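You operate a simulated robot arm through the tools that you are given. There is no shell and no other tool. Be economical: measure what you need, move in short steps, check, and stop when the job is done.

You run a simulated robot arm. Do the job below in one go: nothing can be reset, and whatever is moved stays where it is left.

Task
Take the play out of the hatch hinge with one shim.
Fine: free the hinge clamp, thin shim back to its rest, fit the shim as thick as the play then shown, clamp shut.

The check looks at the end state, three seconds after you hand in, the way a careful person would. Anything else that was tipped, shoved, dropped, spilled or broken makes it a failure.

Robot
A 6-joint arm with a two-finger parallel gripper, fixed in place. Base frame: the origin is at the foot of the arm, x ahead of it, y to its left, z up; the work surface is at about z = 86.5. Lengths are in cm, angles in rad, forces in N, time in s.
With the tool pointing down near the work surface it reaches from about 24 to 64 cm from the base axis. Its first joint turns from -1.152 to 1.152 rad. Payload 2.7 kg.
The TCP is the grasp point between the finger pads, 2.3 cm short of the fingertips. In the tool frame z runs along the fingers and y along their closing line. Largest opening 9.4 cm; finger width 3.8, thickness 1; the body of the gripper, 5.4 by 9.6 cm, starts 3.9 cm behind the TCP.
Orientation is that of the tool frame in the base frame, as a unit quaternion [x, y, z, w]. With the fingers straight down and closing along the base's y, the tool's x points along the base's -x, its y along +y and its z along -z.

Tools
- The arm moves only by the tool move_arm. Its argument "steps" is a list that holds one entry, the list of rows, each a list of 7 numbers: the opening, from 0 (shut) to 1 (fully open), then the shift along the tool's x, y, z in units of 30 mm (1.0 is 30 mm), then the turn, a rotation vector about the tool's x, y, z in units of 8 degrees (1.0 is 8 degrees). In form: [[[hand, x, y, z, ax, ay, az], ...]]. A call has 1 to 12 rows; each row shifts and turns the commanded pose from where the row before left it, along the tool's axes as they then stand. A call with a number of a shift or a turn outside -1 to 1 is refused whole. A row lasts 0.2 s, in which the tool goes at most 5 cm and 0.15 rad; a call with a longer step from one row to the next is refused whole, and so is a gripper value outside its range. A pose out of reach is approached as far as the arm can. The call stops where the force on the tool passes 90 N (or 10 N more than at its start, if that is more) or the arm is blocked; 0.2 s more then pass. Each finger travels about 4.5 cm/s and halts on what it meets, pressing with about 24 N; the grip force reading is that of the motor and also rises with nothing between the fingers. The clock runs only during rows and for 0.2 s after the last one: add rows that do not move to give the fingers time. The reply holds the time, the measured pose of the TCP, the force on the tool along the base axes, the opening and the grip force, in the units named above and with some noise.
- Cameras (640 x 400 px; columns grow to the right, rows downward): "scene" is fixed at [6.01, -41.87, 142.36]; the picture's right is [0.90, -0.44, 0.00], its down [-0.16, -0.33, -0.93] and it looks along [0.41, 0.83, -0.37] (base axes); focal length 336 px, centre (320, 200). "wrist" rides on the gripper at [8.6, 1.6, -7.5] in the tool frame; the picture's right is [-0.18, 0.98, 0.00], its down [-0.58, -0.11, -0.81] and it looks along [-0.79, -0.15, 0.59] (tool axes); focal length 243 px, centre (320, 200). There is no depth. A picture from a camera that has moved, and an enlarged one, comes with that camera's place and axes in the base frame and with its lens.
- snapshot(camera): a new picture of that camera. The clock stands still meanwhile.
- inspect(camera, box): a new picture of the part [left, top, right, bottom] of that camera's present view, enlarged. The clock stands still meanwhile.
- finish_job(): hands the job in; it is judged then, once.

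Go step by step. Nothing tells you positions but the pictures and the camera data: compare them with the known pose of the tool, close in by small moves and look again before you grip or let go. The budget is 120 turns and 84 pictures, counting those below and the enlarged ones. Unless the task says otherwise, let go and move clear before handing in, and close with one line.

The tools are called after "Emit:" by a JSON object that holds its "api" and its "payload". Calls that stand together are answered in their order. move_arm: Moves the arm, as the interface text tells. Its arguments: {"type":"object","properties":{"steps":{"type":"array","items":{"type":"array","items":{"type":"array","items":{"type":"number"}}}}},"required":["steps"]} The other tools are called the same way: snapshot (camera) takes a picture; inspect (camera, box) takes an enlarged picture of a part of a camera's view; finish_job () hands the job in.

At the start:

```text
time: 0.0
eef_pos: [35.82, 2.08, 125.54]
tcp_rot: [0.0, 1.0, 0.001, 0.0]
ft_force: [0.3, 0.3, 0.5]
gripper_width: 9.42
grip_force: 0.1
```

scene: 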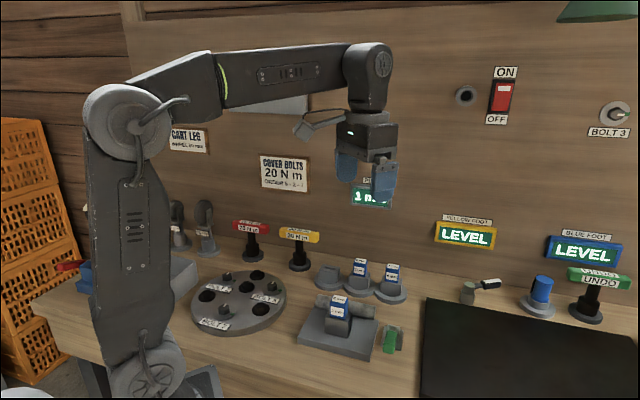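
wrist: 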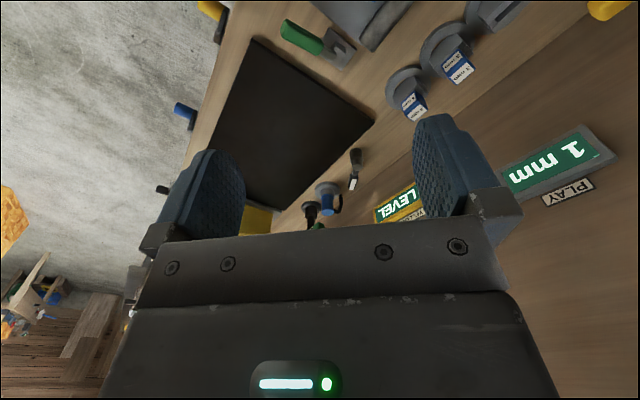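

I see the hinge block with a shim in it, a green lever beside it, three shim rests behind (one empty), and a PLAY display partly hidden. I'll look closer first.

Emit:
{"api": "inspect", "payload": {"camera": "scene", "box": [280, 240, 440, 370]}}

Emit:
{"api": "inspect", "payload": {"camera": "scene", "box": [140, 60, 420, 240]}}

Emit:
{"api": "inspect", "payload": {"camera": "wrist", "box": [260, 0, 640, 200]}}

```text
3.08 times, centred on (360, 305) of scene
camera zoom: at [6.01, -41.87, 142.36], right [0.9, -0.44, 0.0], down [-0.16, -0.33, -0.93], along [0.41, 0.83, -0.37], focal length 1034 px, centre (197, -123)
```

zoom: 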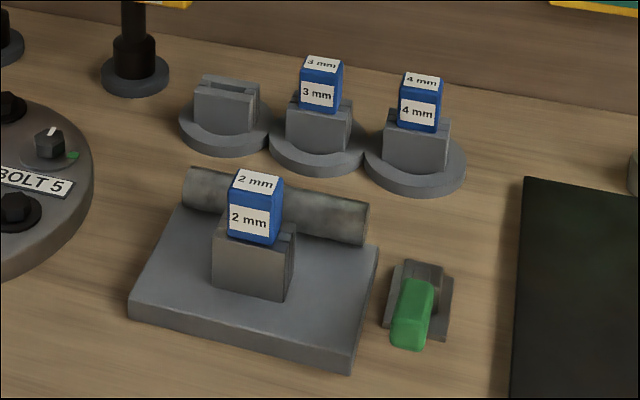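

```text
2.22 times, centred on (280, 150) of scene
camera zoom: at [6.01, -41.87, 142.36], right [0.9, -0.44, 0.0], down [-0.16, -0.33, -0.93], along [0.41, 0.83, -0.37], focal length 747 px, centre (409, 311)
```

zoom: 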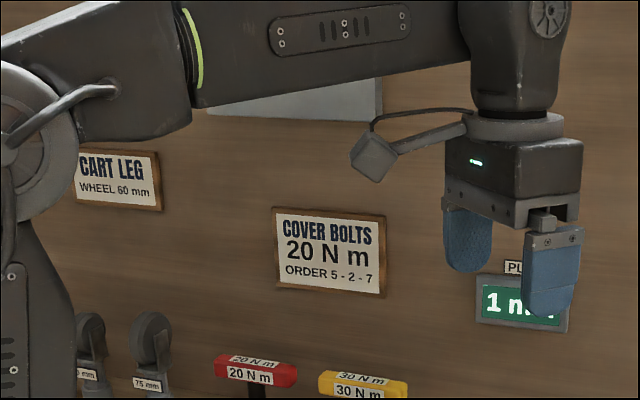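

```text
1.68 times, centred on (450, 100) of wrist
camera zoom: at [27.2, 3.79, 133.03], right [0.18, 0.98, 0.0], down [0.58, -0.11, 0.81], along [0.79, -0.15, -0.59], focal length 409 px, centre (101, 368)
```

zoom: 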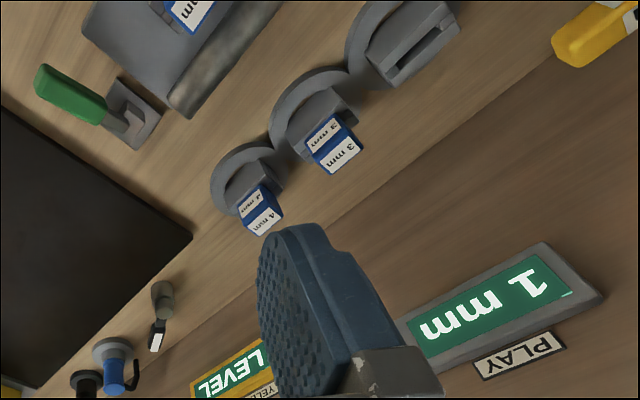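

The play shows 1 mm with the 2 mm shim in. The hinge, lever and rests seem turned about 45° from the base axes, so I'll yaw the tool to match and look from above.

Emit:
{"api": "move_arm", "payload": {"steps": [[[1, 0, 0, 0, 0, 0, -0.94], [1, 0, 0, 0, 0, 0, -0.94], [1, 0, 0, 0, 0, 0, -0.94], [1, 0, 0, 0, 0, 0, -0.94], [1, 0, 0, 0, 0, 0, -0.94], [1, 0, 0, 0, 0, 0, -0.93], [1, 1, 0, 0, 0, 0, 0], [1, 1, 0, 0, 0, 0, 0], [1, 0, 0, 0, 0, 0, 0], [1, 0, 0, 0, 0, 0, 0]]]}}

Emit:
{"api": "snapshot", "payload": {"camera": "wrist"}}

Emit:
{"api": "snapshot", "payload": {"camera": "scene"}}

```text
time: 2.2
eef_pos: [31.57, -2.02, 125.45]
tcp_rot: [-0.385, 0.923, 0.001, 0.002]
ft_force: [-0.4, -0.1, -0.3]
gripper_width: 9.39
grip_force: 0.0
```

```text
78 pictures are left
camera wrist: at [24.39, -7.12, 132.98], right [-0.57, 0.82, 0.0], down [0.49, 0.33, 0.81], along [0.66, 0.46, -0.59], focal length 243 px, centre (320, 200)
```

wrist: 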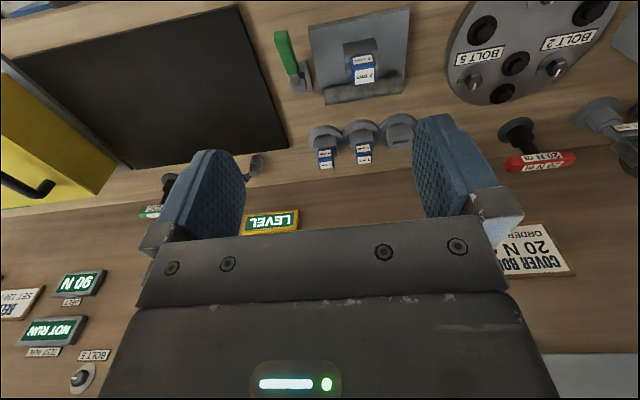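

```text
77 pictures are left
```

scene: 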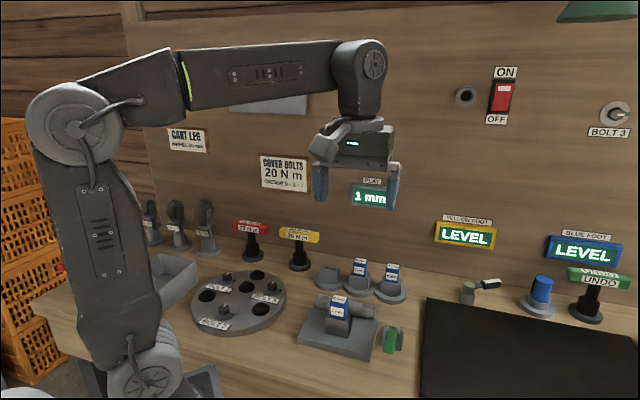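

Yaw looks about right; I zoom in to measure the hinge, lever and rests.

Emit:
{"api": "inspect", "payload": {"camera": "wrist", "box": [260, 0, 430, 106]}}

Emit:
{"api": "inspect", "payload": {"camera": "wrist", "box": [290, 80, 440, 174]}}

Emit:
{"api": "inspect", "payload": {"camera": "scene", "box": [300, 250, 420, 325]}}

Emit:
{"api": "inspect", "payload": {"camera": "scene", "box": [290, 290, 420, 371]}}

```text
3.76 times, centred on (345, 53) of wrist
camera zoom: at [24.39, -7.12, 132.98], right [-0.57, 0.82, 0.0], down [0.49, 0.33, 0.81], along [0.66, 0.46, -0.59], focal length 913 px, centre (226, 753)
```

zoom: 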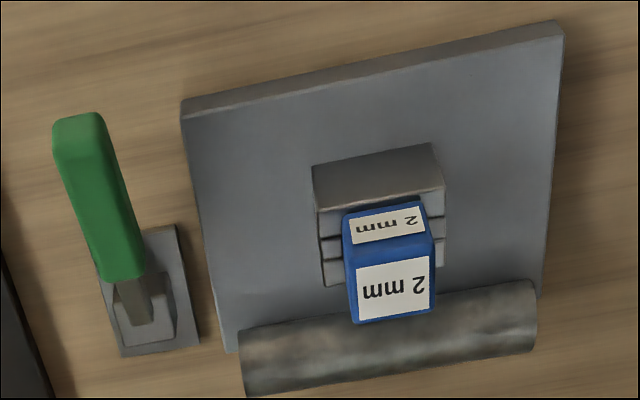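

```text
4.26 times, centred on (365, 127) of wrist
camera zoom: at [24.39, -7.12, 132.98], right [-0.57, 0.82, 0.0], down [0.49, 0.33, 0.81], along [0.66, 0.46, -0.59], focal length 1032 px, centre (128, 511)
```

zoom: 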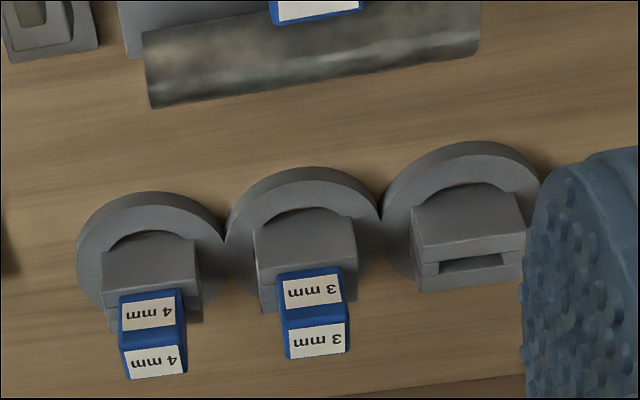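

```text
5.33 times, centred on (360, 288) of scene
camera zoom: at [6.0, -41.87, 142.36], right [0.9, -0.44, 0.0], down [-0.16, -0.33, -0.93], along [0.41, 0.83, -0.37], focal length 1793 px, centre (107, -267)
```

zoom: 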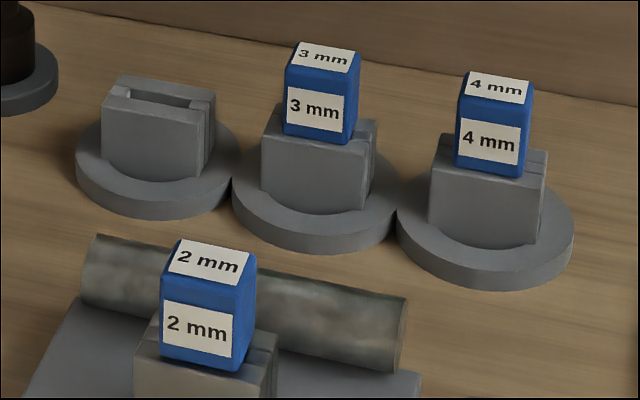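

```text
4.92 times, centred on (355, 330) of scene
camera zoom: at [6.0, -41.87, 142.36], right [0.9, -0.44, 0.0], down [-0.16, -0.33, -0.93], along [0.41, 0.83, -0.37], focal length 1655 px, centre (148, -442)
```

zoom: 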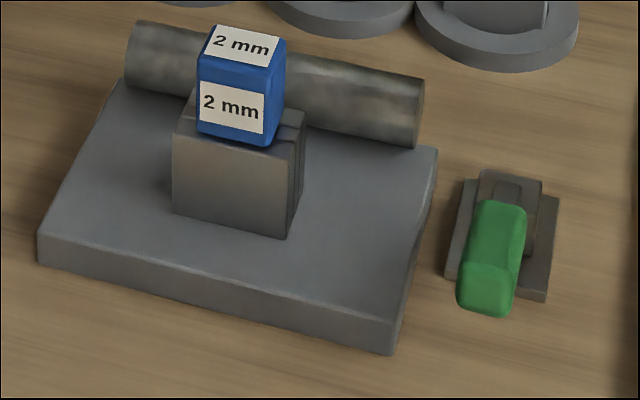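

Estimates: lever tip (39.7,-3.7,92.4) pivoting near (46.5,3,89); 2 mm shim head top (35.9,9.1,95.8), head about 3.4×2.6; rests at about (43.3,27.8), (49.35,22), (55.4,16.2). I go above the lever handle first.

Emit:
{"api": "move_arm", "payload": {"steps": [[[0.5, -0.236, -0.258, 0.943, 0, 0, 0], [0.5, -0.236, -0.258, 0.943, 0, 0, 0], [0.5, -0.236, -0.258, 0.943, 0, 0, 0], [0.5, -0.236, -0.258, 0.943, 0, 0, 0], [0.5, -0.236, -0.258, 0.943, 0, 0, 0], [0.5, -0.236, -0.258, 0.943, 0, 0, 0], [0.5, -0.236, -0.258, 0.943, 0, 0, 0], [0.5, -0.236, -0.258, 0.943, 0, 0, 0], [0.5, -0.236, -0.258, 0.943, 0, 0, 0], [0.5, 0, 0, 0, 0, 0, 0]]]}}

Emit:
{"api": "snapshot", "payload": {"camera": "wrist"}}

Emit:
{"api": "snapshot", "payload": {"camera": "scene"}}

```text
time: 4.4
eef_pos: [40.96, -2.31, 100.0]
tcp_rot: [-0.383, 0.924, 0.0, 0.002]
ft_force: [-0.2, 0.3, 0.1]
gripper_width: 4.73
grip_force: 0.1
```

```text
72 pictures are left
camera wrist: at [33.75, -7.34, 107.53], right [-0.57, 0.82, 0.0], down [0.49, 0.33, 0.81], along [0.67, 0.46, -0.59], focal length 243 px, centre (320, 200)
```

wrist: 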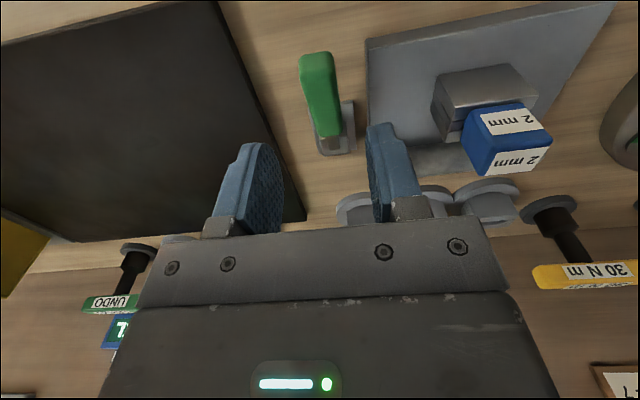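

```text
71 pictures are left
```

scene: 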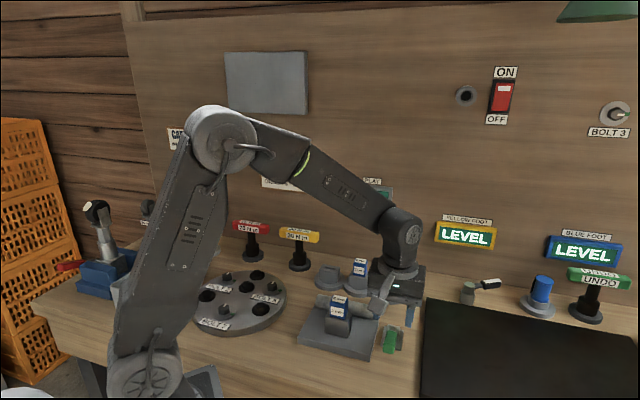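

The handle sits where estimated, between the fingers. I lower to z≈91.6 and look before closing.

Emit:
{"api": "move_arm", "payload": {"steps": [[[0.5, 0, 0, 0.7, 0, 0, 0], [0.5, 0, 0, 0.7, 0, 0, 0], [0.5, 0, 0, 0.7, 0, 0, 0], [0.5, 0, 0, 0.7, 0, 0, 0], [0.5, 0, 0, 0, 0, 0, 0]]]}}

Emit:
{"api": "snapshot", "payload": {"camera": "wrist"}}

Emit:
{"api": "inspect", "payload": {"camera": "scene", "box": [320, 270, 480, 370]}}

```text
time: 5.6
eef_pos: [40.97, -2.34, 91.58]
tcp_rot: [-0.383, 0.924, 0.0, 0.002]
ft_force: [-0.4, 0.5, -1.4]
gripper_width: 4.7
grip_force: 0.0
```

```text
70 pictures are left
camera wrist: at [33.87, -7.32, 99.1], right [-0.57, 0.82, 0.0], down [0.49, 0.33, 0.81], along [0.67, 0.46, -0.59], focal length 243 px, centre (320, 200)
```

wrist: 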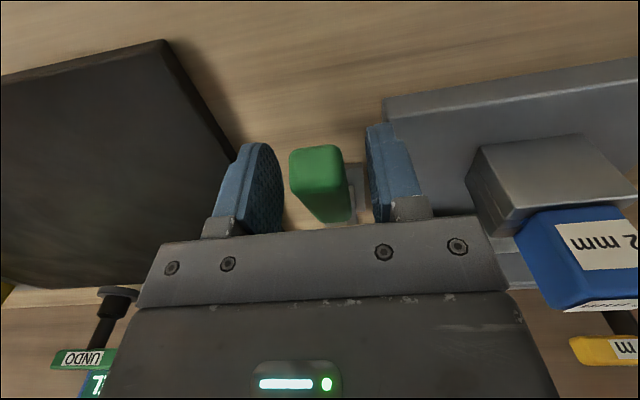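

```text
4.00 times, centred on (400, 320) of scene
camera zoom: at [6.01, -41.87, 142.36], right [0.9, -0.44, 0.0], down [-0.16, -0.33, -0.93], along [0.41, 0.83, -0.37], focal length 1344 px, centre (0, -280)
```

zoom: 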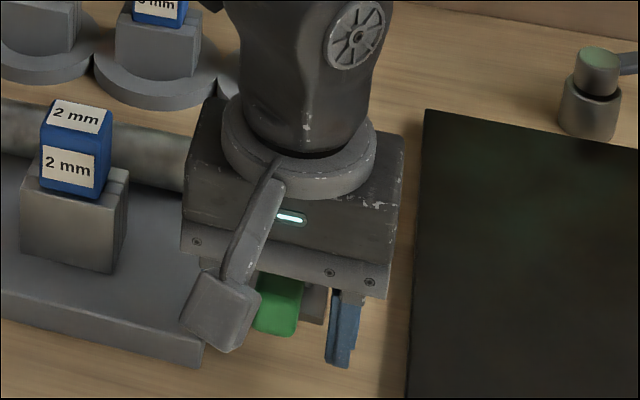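

Handle is centred between the pads; close on it.

Emit:
{"api": "move_arm", "payload": {"steps": [[[0, 0, 0, 0, 0, 0, 0], [0, 0, 0, 0, 0, 0, 0], [0, 0, 0, 0, 0, 0, 0], [0, 0, 0, 0, 0, 0, 0]]]}}

```text
time: 6.6
eef_pos: [40.95, -2.18, 91.48]
tcp_rot: [-0.384, 0.924, 0.002, 0.001]
ft_force: [-14.5, 18.1, 3.8]
gripper_width: 2.2
grip_force: 45.1
```

Gripped, with the handle slightly off-centre. I ease sideways and begin lifting along the arc about the pivot.

Emit:
{"api": "move_arm", "payload": {"steps": [[[0, 0, 0.05, 0, 0, 0, 0], [0, -0.1, 0, -0.25, 0, 0, 0], [0, -0.12, 0, -0.24, 0, 0, 0], [0, -0.13, 0, -0.22, 0, 0, 0], [0, 0, 0, 0, 0, 0, 0]]]}}

Emit:
{"api": "snapshot", "payload": {"camera": "scene"}}

```text
time: 7.8
eef_pos: [41.53, -1.68, 93.83]
tcp_rot: [-0.383, 0.924, 0.001, 0.0]
ft_force: [-9.2, -6.0, -13.4]
gripper_width: 2.18
grip_force: 45.1
```

```text
68 pictures are left
```

scene: 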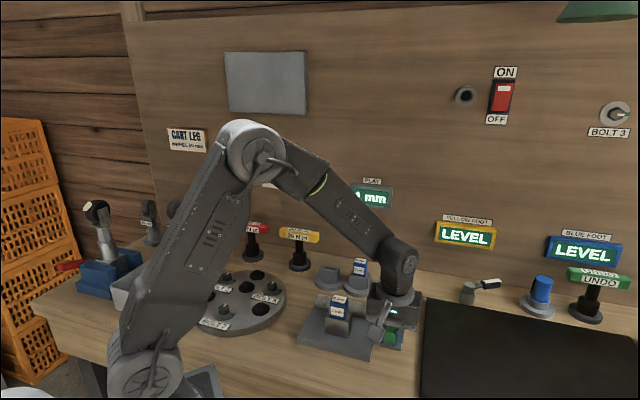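

It swings with a modest tangential force, so the pivot guess is right. Continue the arc.

Emit:
{"api": "move_arm", "payload": {"steps": [[[0, -0.2, 0, -0.23, 0, 0, 0], [0, -0.21, 0, -0.2, 0, 0, 0], [0, -0.22, 0, -0.19, 0, 0, 0], [0, -0.23, 0, -0.17, 0, 0, 0], [0, 0, 0, 0, 0, 0, 0]]]}}

Emit:
{"api": "inspect", "payload": {"camera": "scene", "box": [320, 170, 480, 370]}}

```text
time: 9.0
eef_pos: [43.46, 0.43, 96.09]
tcp_rot: [-0.384, 0.923, 0.001, 0.001]
ft_force: [-7.8, -13.4, -7.0]
gripper_width: 2.21
grip_force: 45.2
```

```text
2.00 times, centred on (400, 270) of scene
camera zoom: at [6.0, -41.9, 142.35], right [0.9, -0.44, 0.0], down [-0.16, -0.33, -0.93], along [0.41, 0.83, -0.37], focal length 672 px, centre (160, 60)
```

zoom: 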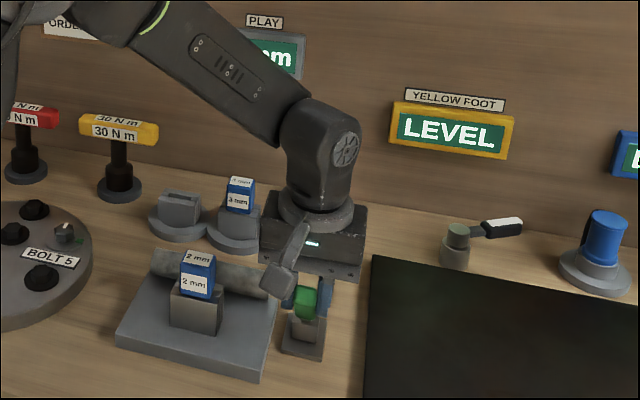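

The lever is at about 60°; continue toward vertical.

Emit:
{"api": "move_arm", "payload": {"steps": [[[0, -0.26, 0, -0.13, 0, 0, 0], [0, -0.27, 0, -0.1, 0, 0, 0], [0, -0.28, 0, -0.06, 0, 0, 0], [0, -0.28, 0, -0.02, 0, 0, 0], [0, 0, 0, 0, 0, 0, 0]]]}}

Emit:
{"api": "inspect", "payload": {"camera": "scene", "box": [320, 170, 480, 370]}}

```text
time: 10.2
eef_pos: [45.67, 2.6, 97.27]
tcp_rot: [-0.384, 0.923, 0.001, 0.001]
ft_force: [-10.0, -15.6, 8.4]
gripper_width: 2.15
grip_force: 45.0
```

```text
2.00 times, centred on (400, 270) of scene
camera zoom: at [5.97, -41.91, 142.35], right [0.9, -0.44, 0.0], down [-0.16, -0.33, -0.93], along [0.41, 0.83, -0.37], focal length 672 px, centre (160, 60)
```

zoom: 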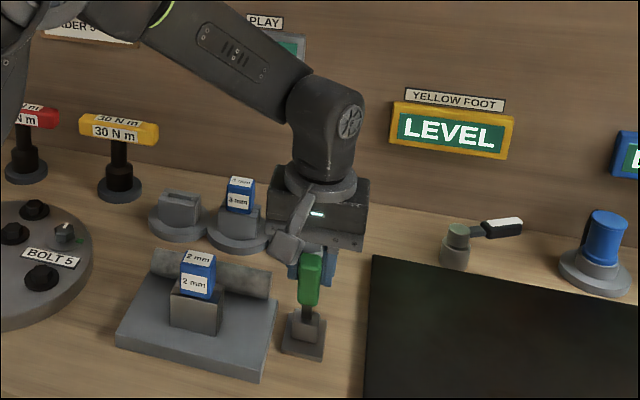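

Lever nearly vertical. I go a little further in small steps and watch for a stop.

Emit:
{"api": "move_arm", "payload": {"steps": [[[0, -0.25, 0, 0.0, 0, 0, 0], [0, -0.25, 0, 0.02, 0, 0, 0], [0, 0, 0, 0, 0, 0, 0]]]}}

Emit:
{"api": "inspect", "payload": {"camera": "scene", "box": [320, 170, 480, 370]}}

Emit:
{"api": "snapshot", "payload": {"camera": "wrist"}}

```text
time: 11.0
eef_pos: [46.92, 3.58, 97.06]
tcp_rot: [-0.384, 0.923, 0.0, 0.001]
ft_force: [-9.3, -13.1, 14.7]
gripper_width: 2.17
grip_force: 44.7
```

```text
2.00 times, centred on (400, 270) of scene
camera zoom: at [5.96, -41.9, 142.35], right [0.9, -0.44, 0.0], down [-0.16, -0.33, -0.93], along [0.41, 0.83, -0.37], focal length 672 px, centre (160, 60)
```

zoom: 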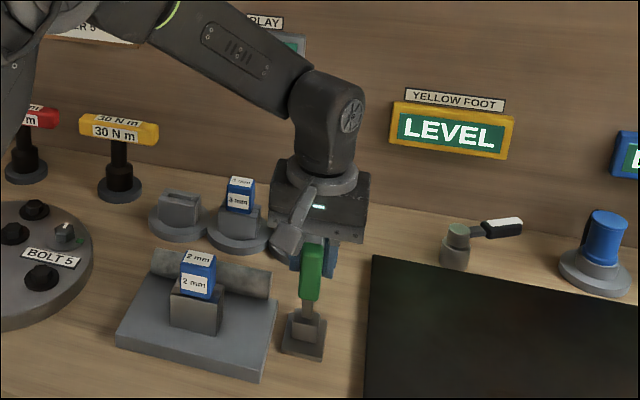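

```text
64 pictures are left
camera wrist: at [39.65, -1.3, 104.62], right [-0.57, 0.82, 0.0], down [0.48, 0.33, 0.81], along [0.67, 0.46, -0.59], focal length 243 px, centre (320, 200)
```

wrist: 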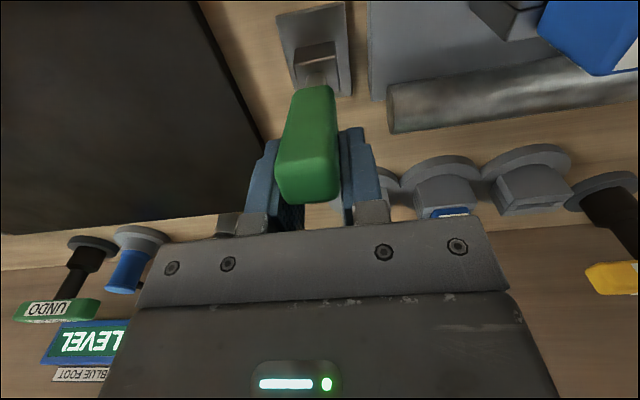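

The lever is a bit past vertical with only friction felt. I continue in the same arc to find its end stop.

Emit:
{"api": "move_arm", "payload": {"steps": [[[0, -0.26, 0, 0.03, 0, 0, 0], [0, -0.26, 0, 0.07, 0, 0, 0], [0, -0.26, 0, 0.1, 0, 0, 0], [0, 0, 0, 0, 0, 0, 0]]]}}

Emit:
{"api": "snapshot", "payload": {"camera": "scene"}}

```text
time: 12.0
eef_pos: [48.35, 5.27, 96.33]
tcp_rot: [-0.384, 0.923, 0.001, -0.001]
ft_force: [-24.0, -24.0, 14.7]
gripper_width: 2.18
grip_force: 45.1
```

```text
63 pictures are left
```

scene: 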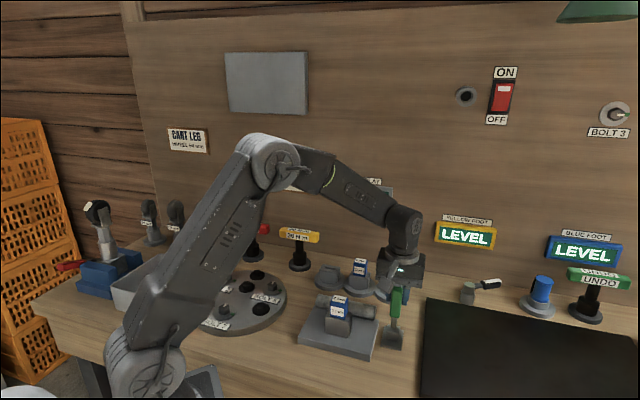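

The resistance rose to about 34 N, which may be the end stop; one more small push confirms.

Emit:
{"api": "move_arm", "payload": {"steps": [[[0, -0.15, 0, 0.07, 0, 0, 0], [0, 0, 0, 0, 0, 0, 0]]]}}

```text
time: 12.6
eef_pos: [48.85, 5.72, 96.12]
tcp_rot: [-0.384, 0.923, 0.0, 0.002]
ft_force: [-0.1, -0.7, 0.4]
gripper_width: 0.0
grip_force: 42.3
```

The fingers slid off the handle, which must have reached its stop. I look.

Emit:
{"api": "snapshot", "payload": {"camera": "wrist"}}

Emit:
{"api": "inspect", "payload": {"camera": "scene", "box": [300, 170, 460, 370]}}

```text
62 pictures are left
camera wrist: at [41.67, 0.77, 103.72], right [-0.57, 0.82, 0.0], down [0.48, 0.33, 0.81], along [0.67, 0.46, -0.59], focal length 243 px, centre (320, 200)
```

wrist: 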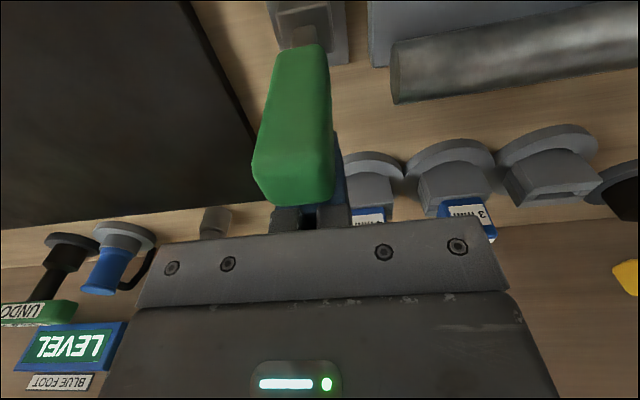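

```text
2.00 times, centred on (380, 270) of scene
camera zoom: at [6.01, -41.87, 142.36], right [0.9, -0.44, 0.0], down [-0.16, -0.33, -0.93], along [0.41, 0.83, -0.37], focal length 672 px, centre (200, 60)
```

zoom: 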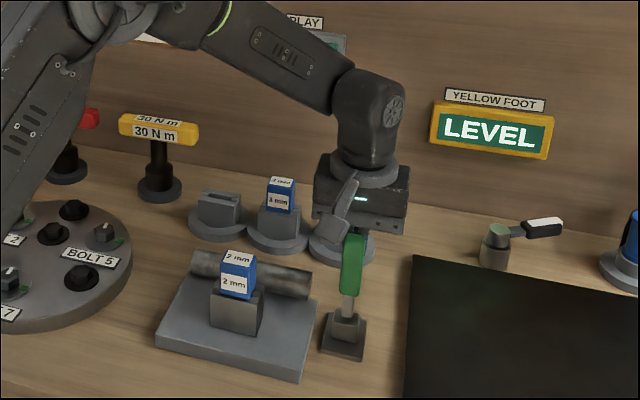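

The lever stands back, held at its stop. I move clear of it, rise, and go above the 2 mm shim to look again.

Emit:
{"api": "move_arm", "payload": {"steps": [[[0, -0.3, 0, 0, 0, 0, 0], [0, 0, 0, -1, 0, 0, 0], [0, 0, 0, -1, 0, 0, 0], [0, 0, 0, -1, 0, 0, 0], [0.7, 0, 0, -1, 0, 0, 0], [0.7, 0.6, 0.96, 0, 0, 0, 0], [0.7, 0.6, 0.96, 0, 0, 0, 0], [0.7, 0.6, 0.96, 0, 0, 0, 0], [0.7, 0.6, 0.96, 0, 0, 0, 0], [0.7, 0, 0, 0, 0, 0, 0]]]}}

Emit:
{"api": "snapshot", "payload": {"camera": "wrist"}}

Emit:
{"api": "snapshot", "payload": {"camera": "scene"}}

```text
time: 14.8
eef_pos: [36.21, 9.27, 108.28]
tcp_rot: [-0.384, 0.923, 0.002, 0.002]
ft_force: [0.4, 0.3, -0.1]
gripper_width: 6.58
grip_force: 0.0
```

```text
60 pictures are left
camera wrist: at [28.99, 4.3, 115.77], right [-0.57, 0.82, 0.0], down [0.49, 0.33, 0.81], along [0.67, 0.46, -0.59], focal length 243 px, centre (320, 200)
```

wrist: 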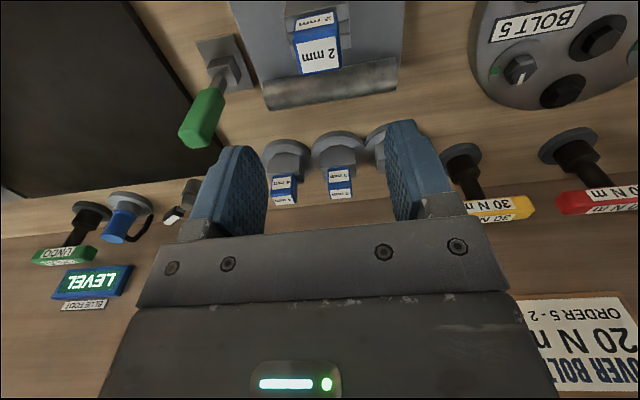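

```text
59 pictures are left
```

scene: 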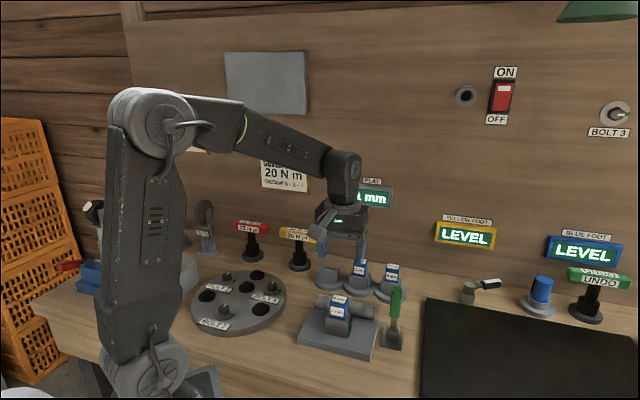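

I zoom on the shim head from here to fix its position and yaw.

Emit:
{"api": "inspect", "payload": {"camera": "wrist", "box": [250, 0, 410, 100]}}

```text
4.00 times, centred on (330, 50) of wrist
camera zoom: at [28.99, 4.3, 115.77], right [-0.57, 0.82, 0.0], down [0.49, 0.33, 0.81], along [0.67, 0.46, -0.59], focal length 970 px, centre (280, 800)
```

zoom: 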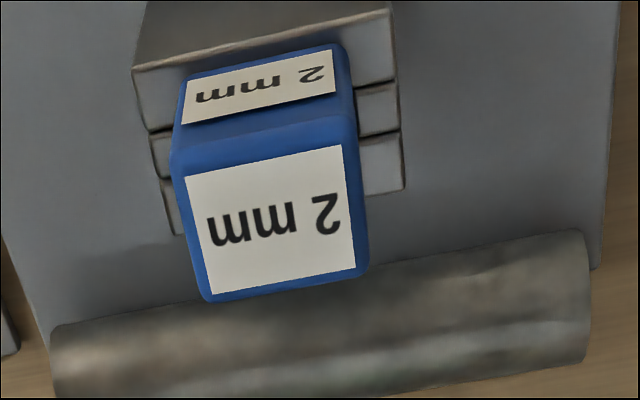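

Head centre refined to (35.97, 9.06), yaw 45°, head from z≈91.7 to 95.8. I lower around it.

Emit:
{"api": "move_arm", "payload": {"steps": [[[0.7, 0.106, 0.007, 0.9, 0, 0, 0], [0.7, 0, 0, 0.9, 0, 0, 0], [0.7, 0, 0, 0.9, 0, 0, 0], [0.7, 0, 0, 0.9, 0, 0, 0], [0.7, 0, 0, 0.5, 0, 0, 0], [0.7, 0, 0, 0.48, 0, 0, 0], [0.7, 0, 0, 0, 0, 0, 0]]]}}

Emit:
{"api": "snapshot", "payload": {"camera": "wrist"}}

Emit:
{"api": "inspect", "payload": {"camera": "scene", "box": [260, 240, 420, 340]}}

```text
time: 16.4
eef_pos: [35.98, 9.09, 94.52]
tcp_rot: [-0.383, 0.924, 0.001, 0.002]
ft_force: [0.4, -0.2, -0.4]
gripper_width: 6.58
grip_force: 0.0
```

```text
57 pictures are left
camera wrist: at [28.8, 4.18, 101.99], right [-0.57, 0.82, 0.0], down [0.49, 0.33, 0.81], along [0.67, 0.46, -0.59], focal length 243 px, centre (320, 200)
```

wrist: 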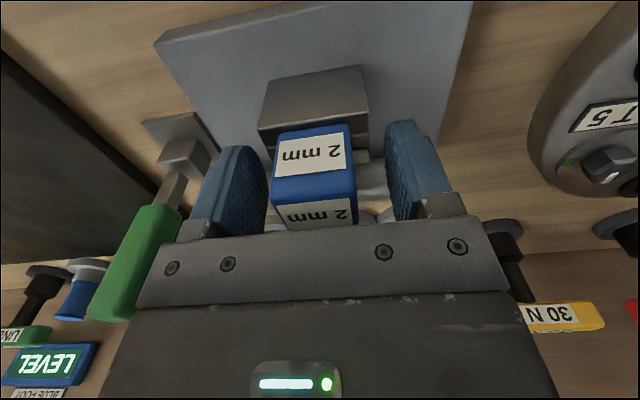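

```text
4.00 times, centred on (340, 290) of scene
camera zoom: at [6.01, -41.87, 142.36], right [0.9, -0.44, 0.0], down [-0.16, -0.33, -0.93], along [0.41, 0.83, -0.37], focal length 1344 px, centre (240, -160)
```

zoom: 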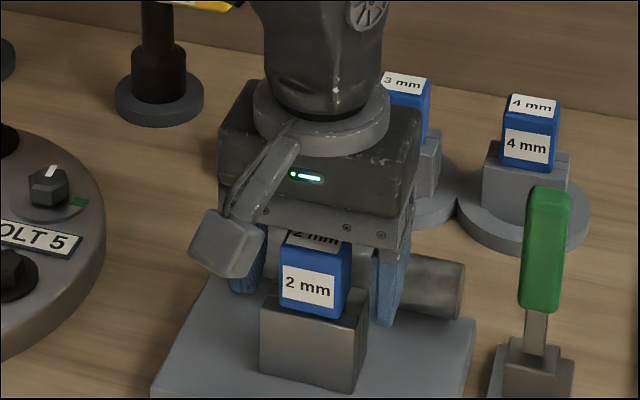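

Head is centred between the fingers, clear of the holder. Close and check the forces.

Emit:
{"api": "move_arm", "payload": {"steps": [[[0, 0, 0, 0, 0, 0, 0], [0, 0, 0, 0, 0, 0, 0], [0, 0, 0, 0, 0, 0, 0], [0, 0, 0, 0, 0, 0, 0]]]}}

```text
time: 17.4
eef_pos: [35.96, 9.07, 94.32]
tcp_rot: [-0.383, 0.924, 0.0, 0.001]
ft_force: [4.0, -4.9, -7.4]
gripper_width: 5.27
grip_force: 44.8
```

Width stopped at 5.27, wider than the 3.3 head, so the fingers may have met the holder. I look.

Emit:
{"api": "inspect", "payload": {"camera": "wrist", "box": [180, 50, 500, 250]}}

Emit:
{"api": "inspect", "payload": {"camera": "scene", "box": [300, 280, 380, 330]}}

```text
2.00 times, centred on (340, 150) of wrist
camera zoom: at [28.83, 4.15, 101.99], right [-0.57, 0.82, 0.0], down [0.49, 0.33, 0.81], along [0.67, 0.46, -0.59], focal length 485 px, centre (280, 300)
```

zoom: 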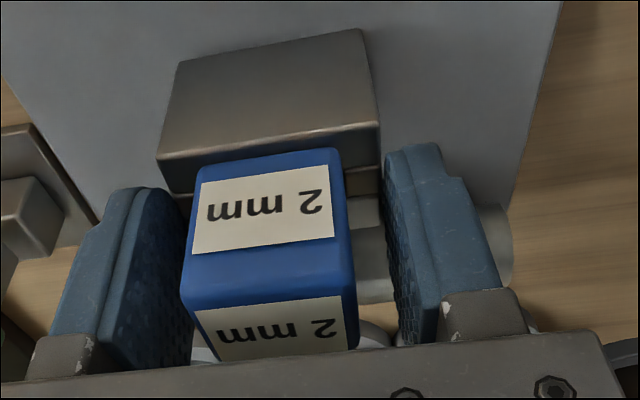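

```text
8.00 times, centred on (340, 305) of scene
camera zoom: at [6.02, -41.88, 142.36], right [0.9, -0.44, 0.0], down [-0.16, -0.33, -0.93], along [0.41, 0.83, -0.37], focal length 2689 px, centre (160, -640)
```

zoom: 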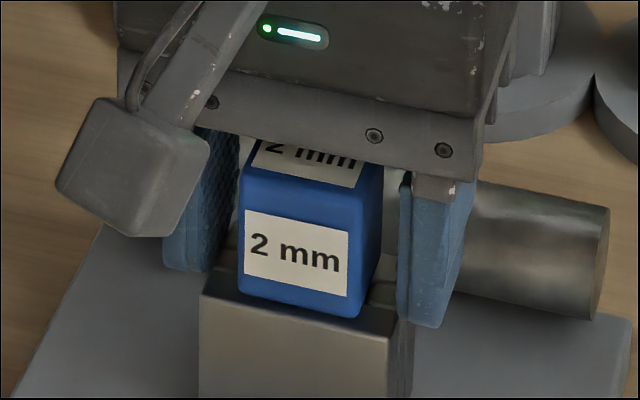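

The fingertips gripped the holder sides. Open, raise 0.9 cm, and close again.

Emit:
{"api": "move_arm", "payload": {"steps": [[[0.7, 0, 0, 0, 0, 0, 0], [0.7, 0, 0, 0, 0, 0, 0], [0.7, 0, 0, -0.28, 0, 0, 0], [0.7, 0, 0, 0, 0, 0, 0], [0, 0, 0, 0, 0, 0, 0], [0, 0, 0, 0, 0, 0, 0], [0, 0, 0, 0, 0, 0, 0], [0, 0, 0, 0, 0, 0, 0], [0, 0, 0, 0, 0, 0, 0]]]}}

Emit:
{"api": "inspect", "payload": {"camera": "scene", "box": [300, 280, 380, 330]}}

```text
time: 19.4
eef_pos: [36.04, 9.21, 95.3]
tcp_rot: [-0.384, 0.923, 0.001, 0.002]
ft_force: [-2.0, -0.5, 5.7]
gripper_width: 3.38
grip_force: 24.4
```

```text
8.00 times, centred on (340, 305) of scene
camera zoom: at [6.0, -41.87, 142.36], right [0.9, -0.44, 0.0], down [-0.16, -0.33, -0.93], along [0.41, 0.83, -0.37], focal length 2689 px, centre (160, -640)
```

zoom: 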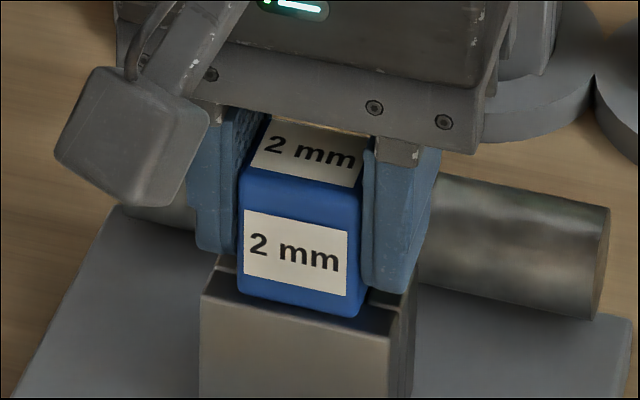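

Now the head is held at 3.38 cm. Lift slowly straight up.

Emit:
{"api": "move_arm", "payload": {"steps": [[[0, 0, 0, -0.15, 0, 0, 0], [0, 0, 0, -0.25, 0, 0, 0], [0, 0, 0, -0.35, 0, 0, 0], [0, 0, 0, 0, 0, 0, 0]]]}}

Emit:
{"api": "inspect", "payload": {"camera": "scene", "box": [280, 250, 400, 325]}}

```text
time: 20.4
eef_pos: [35.87, 9.1, 97.65]
tcp_rot: [-0.384, 0.923, 0.001, 0.001]
ft_force: [0.5, -0.2, -0.9]
gripper_width: 3.36
grip_force: 23.9
```

```text
5.33 times, centred on (340, 288) of scene
camera zoom: at [6.01, -41.87, 142.36], right [0.9, -0.44, 0.0], down [-0.16, -0.33, -0.93], along [0.41, 0.83, -0.37], focal length 1793 px, centre (213, -267)
```

zoom: 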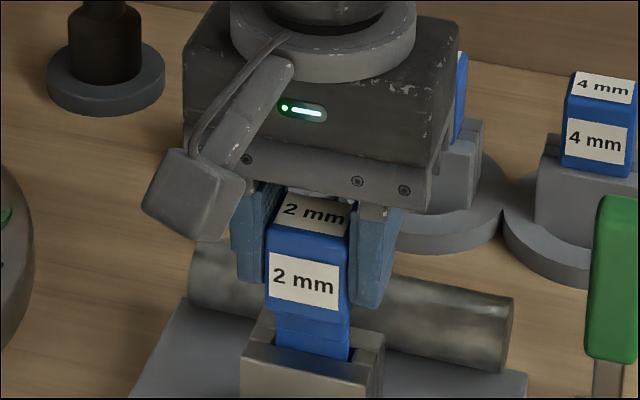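

The blade is coming out cleanly. Lift to z≈109.6 and carry over the empty rest.

Emit:
{"api": "move_arm", "payload": {"steps": [[[0, 0, 0, -1, 0, 0, 0], [0, 0, 0, -1, 0, 0, 0], [0, 0, 0, -1, 0, 0, 0], [0, 0, 0, -1, 0, 0, 0], [0, -0.88, 0.375, 0, 0, 0, 0], [0, -0.88, 0.375, 0, 0, 0, 0], [0, -0.88, 0.375, 0, 0, 0, 0], [0, -0.88, 0.375, 0, 0, 0, 0], [0, -0.88, 0.375, 0, 0, 0, 0], [0, -0.88, 0.375, 0, 0, 0, 0], [0, -0.88, 0.375, 0, 0, 0, 0], [0, 0, 0, 0, 0, 0, 0]]]}}

Emit:
{"api": "snapshot", "payload": {"camera": "wrist"}}

Emit:
{"api": "snapshot", "payload": {"camera": "scene"}}

```text
time: 23.0
eef_pos: [43.57, 27.75, 109.45]
tcp_rot: [-0.383, 0.924, 0.0, 0.001]
ft_force: [-0.4, 0.9, -1.3]
gripper_width: 3.36
grip_force: 23.8
```

```text
51 pictures are left
camera wrist: at [36.31, 22.74, 117.1], right [-0.57, 0.82, 0.0], down [0.49, 0.33, 0.81], along [0.66, 0.46, -0.59], focal length 243 px, centre (320, 200)
```

wrist: 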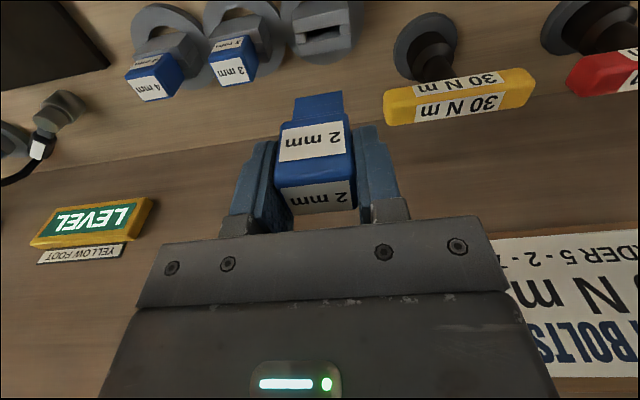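

```text
50 pictures are left
```

scene: 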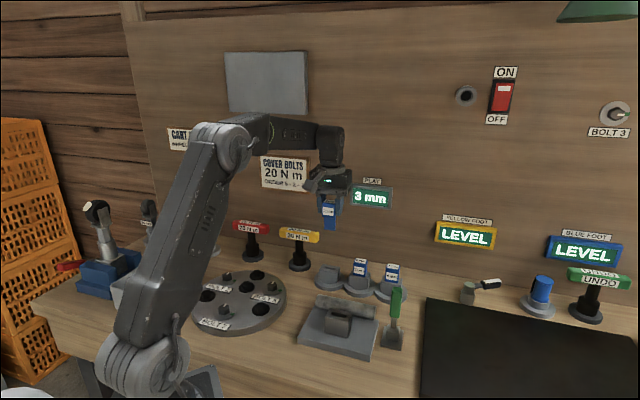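

PLAY now appears to show 3 mm. I zoom in on the display and the empty rest's slot.

Emit:
{"api": "inspect", "payload": {"camera": "wrist", "box": [260, 0, 380, 75]}}

Emit:
{"api": "inspect", "payload": {"camera": "scene", "box": [300, 170, 420, 300]}}

Emit:
{"api": "inspect", "payload": {"camera": "scene", "box": [300, 250, 364, 290]}}

```text
5.33 times, centred on (320, 38) of wrist
camera zoom: at [36.31, 22.74, 117.1], right [-0.57, 0.82, 0.0], down [0.49, 0.33, 0.81], along [0.66, 0.46, -0.59], focal length 1294 px, centre (320, 1067)
```

zoom: 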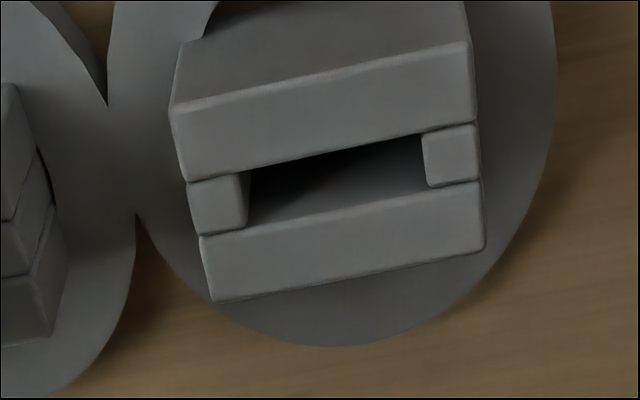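

```text
3.08 times, centred on (360, 235) of scene
camera zoom: at [6.01, -41.87, 142.36], right [0.9, -0.44, 0.0], down [-0.16, -0.33, -0.93], along [0.41, 0.83, -0.37], focal length 1034 px, centre (197, 92)
```

zoom: 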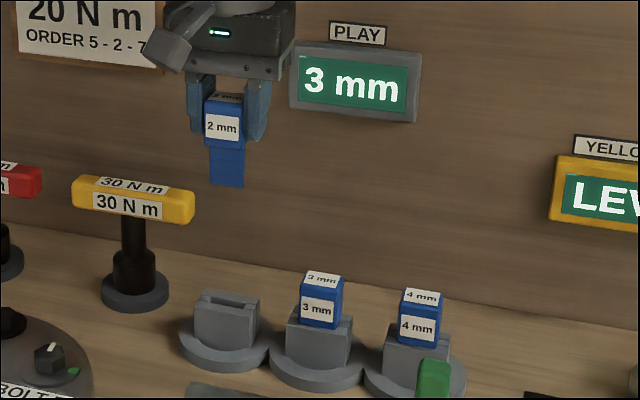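

```text
10.00 times, centred on (332, 270) of scene
camera zoom: at [6.01, -41.87, 142.36], right [0.9, -0.44, 0.0], down [-0.16, -0.33, -0.93], along [0.41, 0.83, -0.37], focal length 3361 px, centre (200, -500)
```

zoom: 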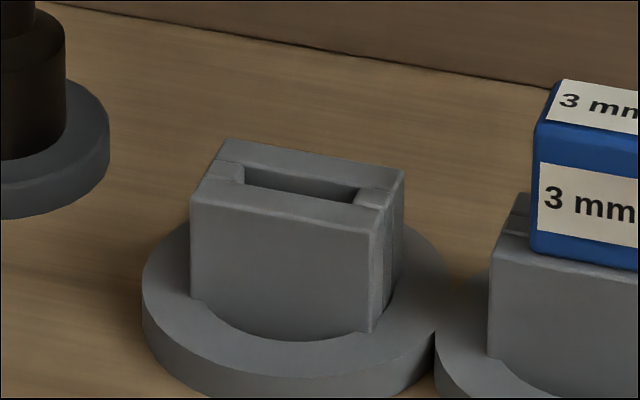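

PLAY reads 3 mm, so the 3 mm shim will be fitted. The slot centre is about (44.0, 28.4), at 45°. I check how the held shim sits relative to the tool.

Emit:
{"api": "inspect", "payload": {"camera": "wrist", "box": [240, 80, 400, 230]}}

```text
2.67 times, centred on (320, 155) of wrist
camera zoom: at [36.31, 22.74, 117.1], right [-0.57, 0.82, 0.0], down [0.49, 0.33, 0.81], along [0.66, 0.46, -0.59], focal length 647 px, centre (320, 320)
```

zoom: 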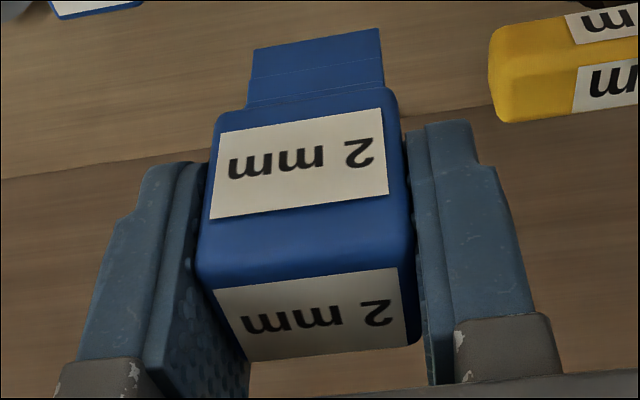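

The shim sits nearly centred on the TCP. I shift slightly and lower until the blade tip is about 1 cm above the rest, then compare in the picture.

Emit:
{"api": "move_arm", "payload": {"steps": [[[0, -0.207, 0.05, 0, 0, 0, 0], [0, 0, 0, 0.92, 0, 0, 0], [0, 0, 0, 0.92, 0, 0, 0], [0, 0, 0, 0.92, 0, 0, 0], [0, 0, 0, 0.82, 0, 0, 0], [0, 0, 0, 0, 0, 0, 0]]]}}

Emit:
{"api": "inspect", "payload": {"camera": "wrist", "box": [240, 50, 400, 150]}}

Emit:
{"api": "inspect", "payload": {"camera": "scene", "box": [290, 230, 370, 280]}}

```text
time: 24.4
eef_pos: [43.85, 28.29, 98.89]
tcp_rot: [-0.384, 0.923, 0.001, 0.001]
ft_force: [-0.8, -0.5, -0.4]
gripper_width: 3.35
grip_force: 23.8
```

```text
4.00 times, centred on (320, 100) of wrist
camera zoom: at [36.61, 23.26, 106.39], right [-0.57, 0.82, 0.0], down [0.49, 0.33, 0.81], along [0.67, 0.46, -0.59], focal length 970 px, centre (320, 600)
```

zoom: 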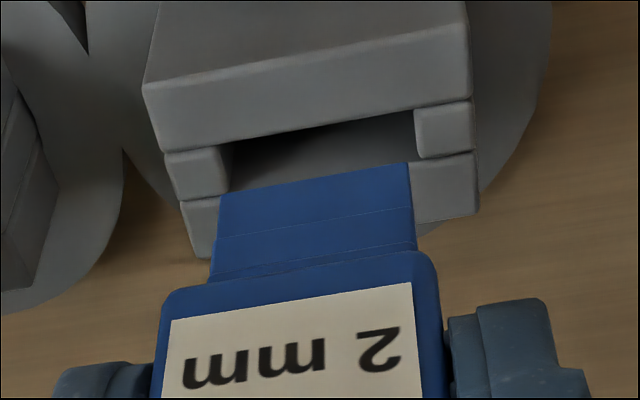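

```text
8.00 times, centred on (330, 255) of scene
camera zoom: at [6.01, -41.87, 142.36], right [0.9, -0.44, 0.0], down [-0.16, -0.33, -0.93], along [0.41, 0.83, -0.37], focal length 2689 px, centre (240, -240)
```

zoom: 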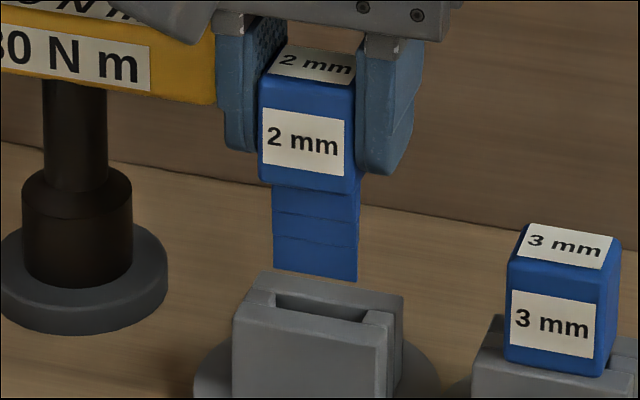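

The blade nearly lines up: it needs about 0.1 cm right and 0.1 cm forward. I correct and lower 1 cm more, then look again.

Emit:
{"api": "move_arm", "payload": {"steps": [[[0, -0.046, 0.029, 0, 0, 0, 0], [0, 0, 0, 0.15, 0, 0, 0], [0, 0, 0, 0.12, 0, 0, 0], [0, 0, 0, 0, 0, 0, 0]]]}}

Emit:
{"api": "inspect", "payload": {"camera": "wrist", "box": [240, 50, 400, 150]}}

Emit:
{"api": "inspect", "payload": {"camera": "scene", "box": [300, 245, 364, 285]}}

```text
time: 25.4
eef_pos: [43.76, 28.53, 97.98]
tcp_rot: [-0.383, 0.924, 0.0, 0.0]
ft_force: [0.0, 0.4, -1.0]
gripper_width: 3.35
grip_force: 23.9
```

```text
4.00 times, centred on (320, 100) of wrist
camera zoom: at [36.64, 23.46, 105.59], right [-0.57, 0.82, 0.0], down [0.49, 0.33, 0.81], along [0.66, 0.46, -0.59], focal length 970 px, centre (320, 600)
```

zoom: 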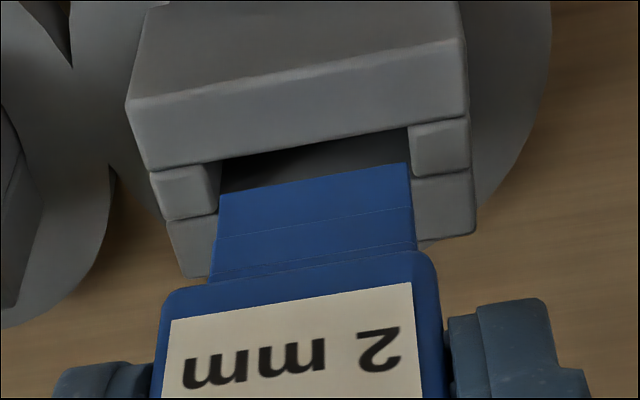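

```text
10.00 times, centred on (332, 265) of scene
camera zoom: at [6.01, -41.87, 142.36], right [0.9, -0.44, 0.0], down [-0.16, -0.33, -0.93], along [0.41, 0.83, -0.37], focal length 3361 px, centre (200, -450)
```

zoom: 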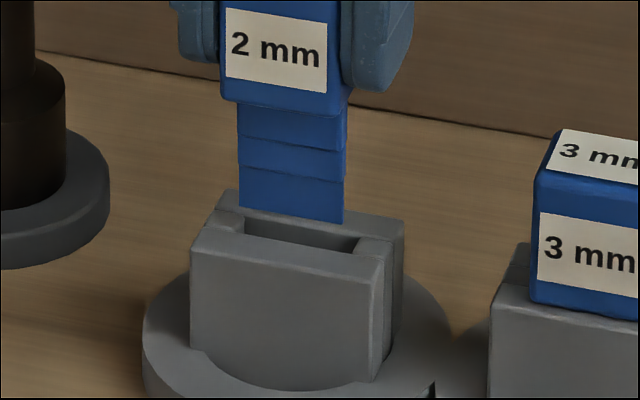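

Blade is a stepped wedge and lines up with the slot in both views. Lower 1.3 cm gently and check the force.

Emit:
{"api": "move_arm", "payload": {"steps": [[[0, 0, 0, 0.12, 0, 0, 0], [0, 0, 0, 0.12, 0, 0, 0], [0, 0, 0, 0.12, 0, 0, 0], [0, 0, 0, 0.1, 0, 0, 0], [0, 0, 0, 0, 0, 0, 0]]]}}

Emit:
{"api": "inspect", "payload": {"camera": "wrist", "box": [240, 50, 400, 150]}}

Emit:
{"api": "inspect", "payload": {"camera": "scene", "box": [300, 245, 364, 285]}}

```text
time: 26.6
eef_pos: [43.89, 28.5, 96.61]
tcp_rot: [-0.384, 0.923, 0.001, 0.002]
ft_force: [-0.5, 0.3, -1.6]
gripper_width: 3.37
grip_force: 24.0
```

```text
4.00 times, centred on (320, 100) of wrist
camera zoom: at [36.64, 23.48, 104.2], right [-0.57, 0.82, 0.0], down [0.49, 0.33, 0.81], along [0.67, 0.46, -0.59], focal length 970 px, centre (320, 600)
```

zoom: 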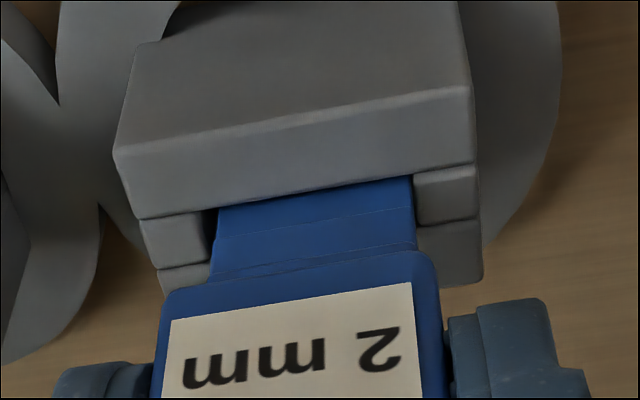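

```text
10.00 times, centred on (332, 265) of scene
camera zoom: at [6.01, -41.87, 142.36], right [0.9, -0.44, 0.0], down [-0.16, -0.33, -0.93], along [0.41, 0.83, -0.37], focal length 3361 px, centre (200, -450)
```

zoom: 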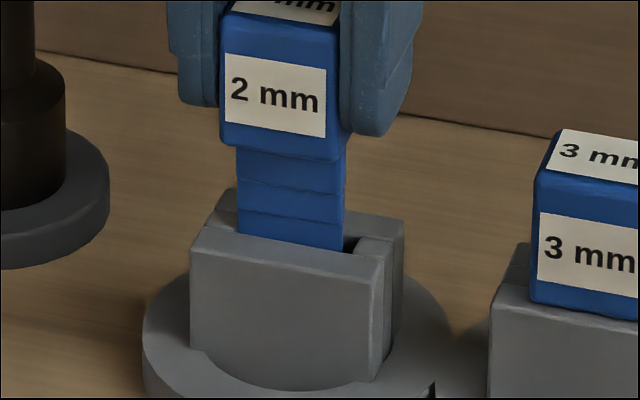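

The tip is inside the slot with no force. I shift 0.05 cm sideways and go on down.

Emit:
{"api": "move_arm", "payload": {"steps": [[[0, 0, -0.018, 0.1, 0, 0, 0], [0, 0, 0, 0.12, 0, 0, 0], [0, 0, 0, 0.12, 0, 0, 0], [0, 0, 0, 0.06, 0, 0, 0], [0, 0, 0, 0, 0, 0, 0]]]}}

Emit:
{"api": "inspect", "payload": {"camera": "scene", "box": [300, 245, 364, 285]}}

```text
time: 27.8
eef_pos: [43.8, 28.36, 95.41]
tcp_rot: [-0.384, 0.923, 0.0, 0.001]
ft_force: [-1.1, 0.9, -1.3]
gripper_width: 3.37
grip_force: 23.2
```

```text
10.00 times, centred on (332, 265) of scene
camera zoom: at [6.01, -41.87, 142.36], right [0.9, -0.44, 0.0], down [-0.16, -0.33, -0.93], along [0.41, 0.83, -0.37], focal length 3361 px, centre (200, -450)
```

zoom: 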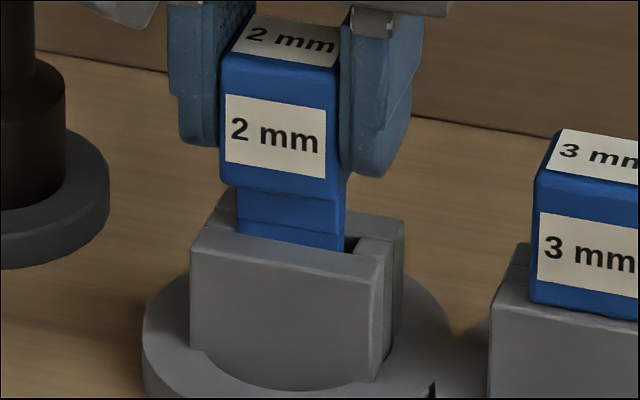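

Going in without force, about 1.25 cm left. Continue.

Emit:
{"api": "move_arm", "payload": {"steps": [[[0, 0, 0, 0.12, 0, 0, 0], [0, 0, 0, 0.12, 0, 0, 0], [0, 0, 0, 0.08, 0, 0, 0], [0, 0, 0, 0.05, 0, 0, 0], [0, 0, 0, 0, 0, 0, 0]]]}}

Emit:
{"api": "inspect", "payload": {"camera": "scene", "box": [300, 245, 364, 285]}}

```text
time: 29.0
eef_pos: [43.83, 28.47, 94.33]
tcp_rot: [-0.384, 0.923, 0.0, 0.001]
ft_force: [0.4, -0.3, -0.7]
gripper_width: 3.36
grip_force: 23.7
```

```text
10.00 times, centred on (332, 265) of scene
camera zoom: at [6.01, -41.87, 142.36], right [0.9, -0.44, 0.0], down [-0.16, -0.33, -0.93], along [0.41, 0.83, -0.37], focal length 3361 px, centre (200, -450)
```

zoom: 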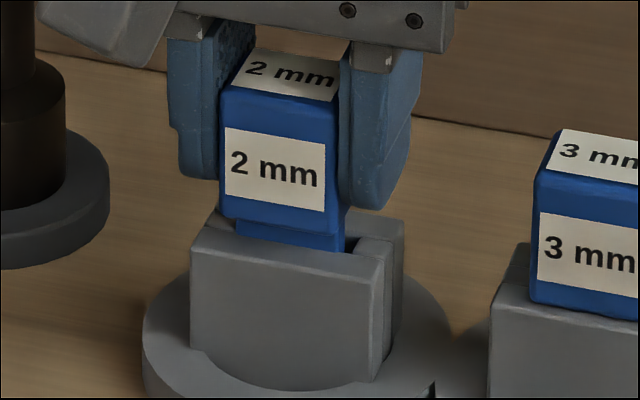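

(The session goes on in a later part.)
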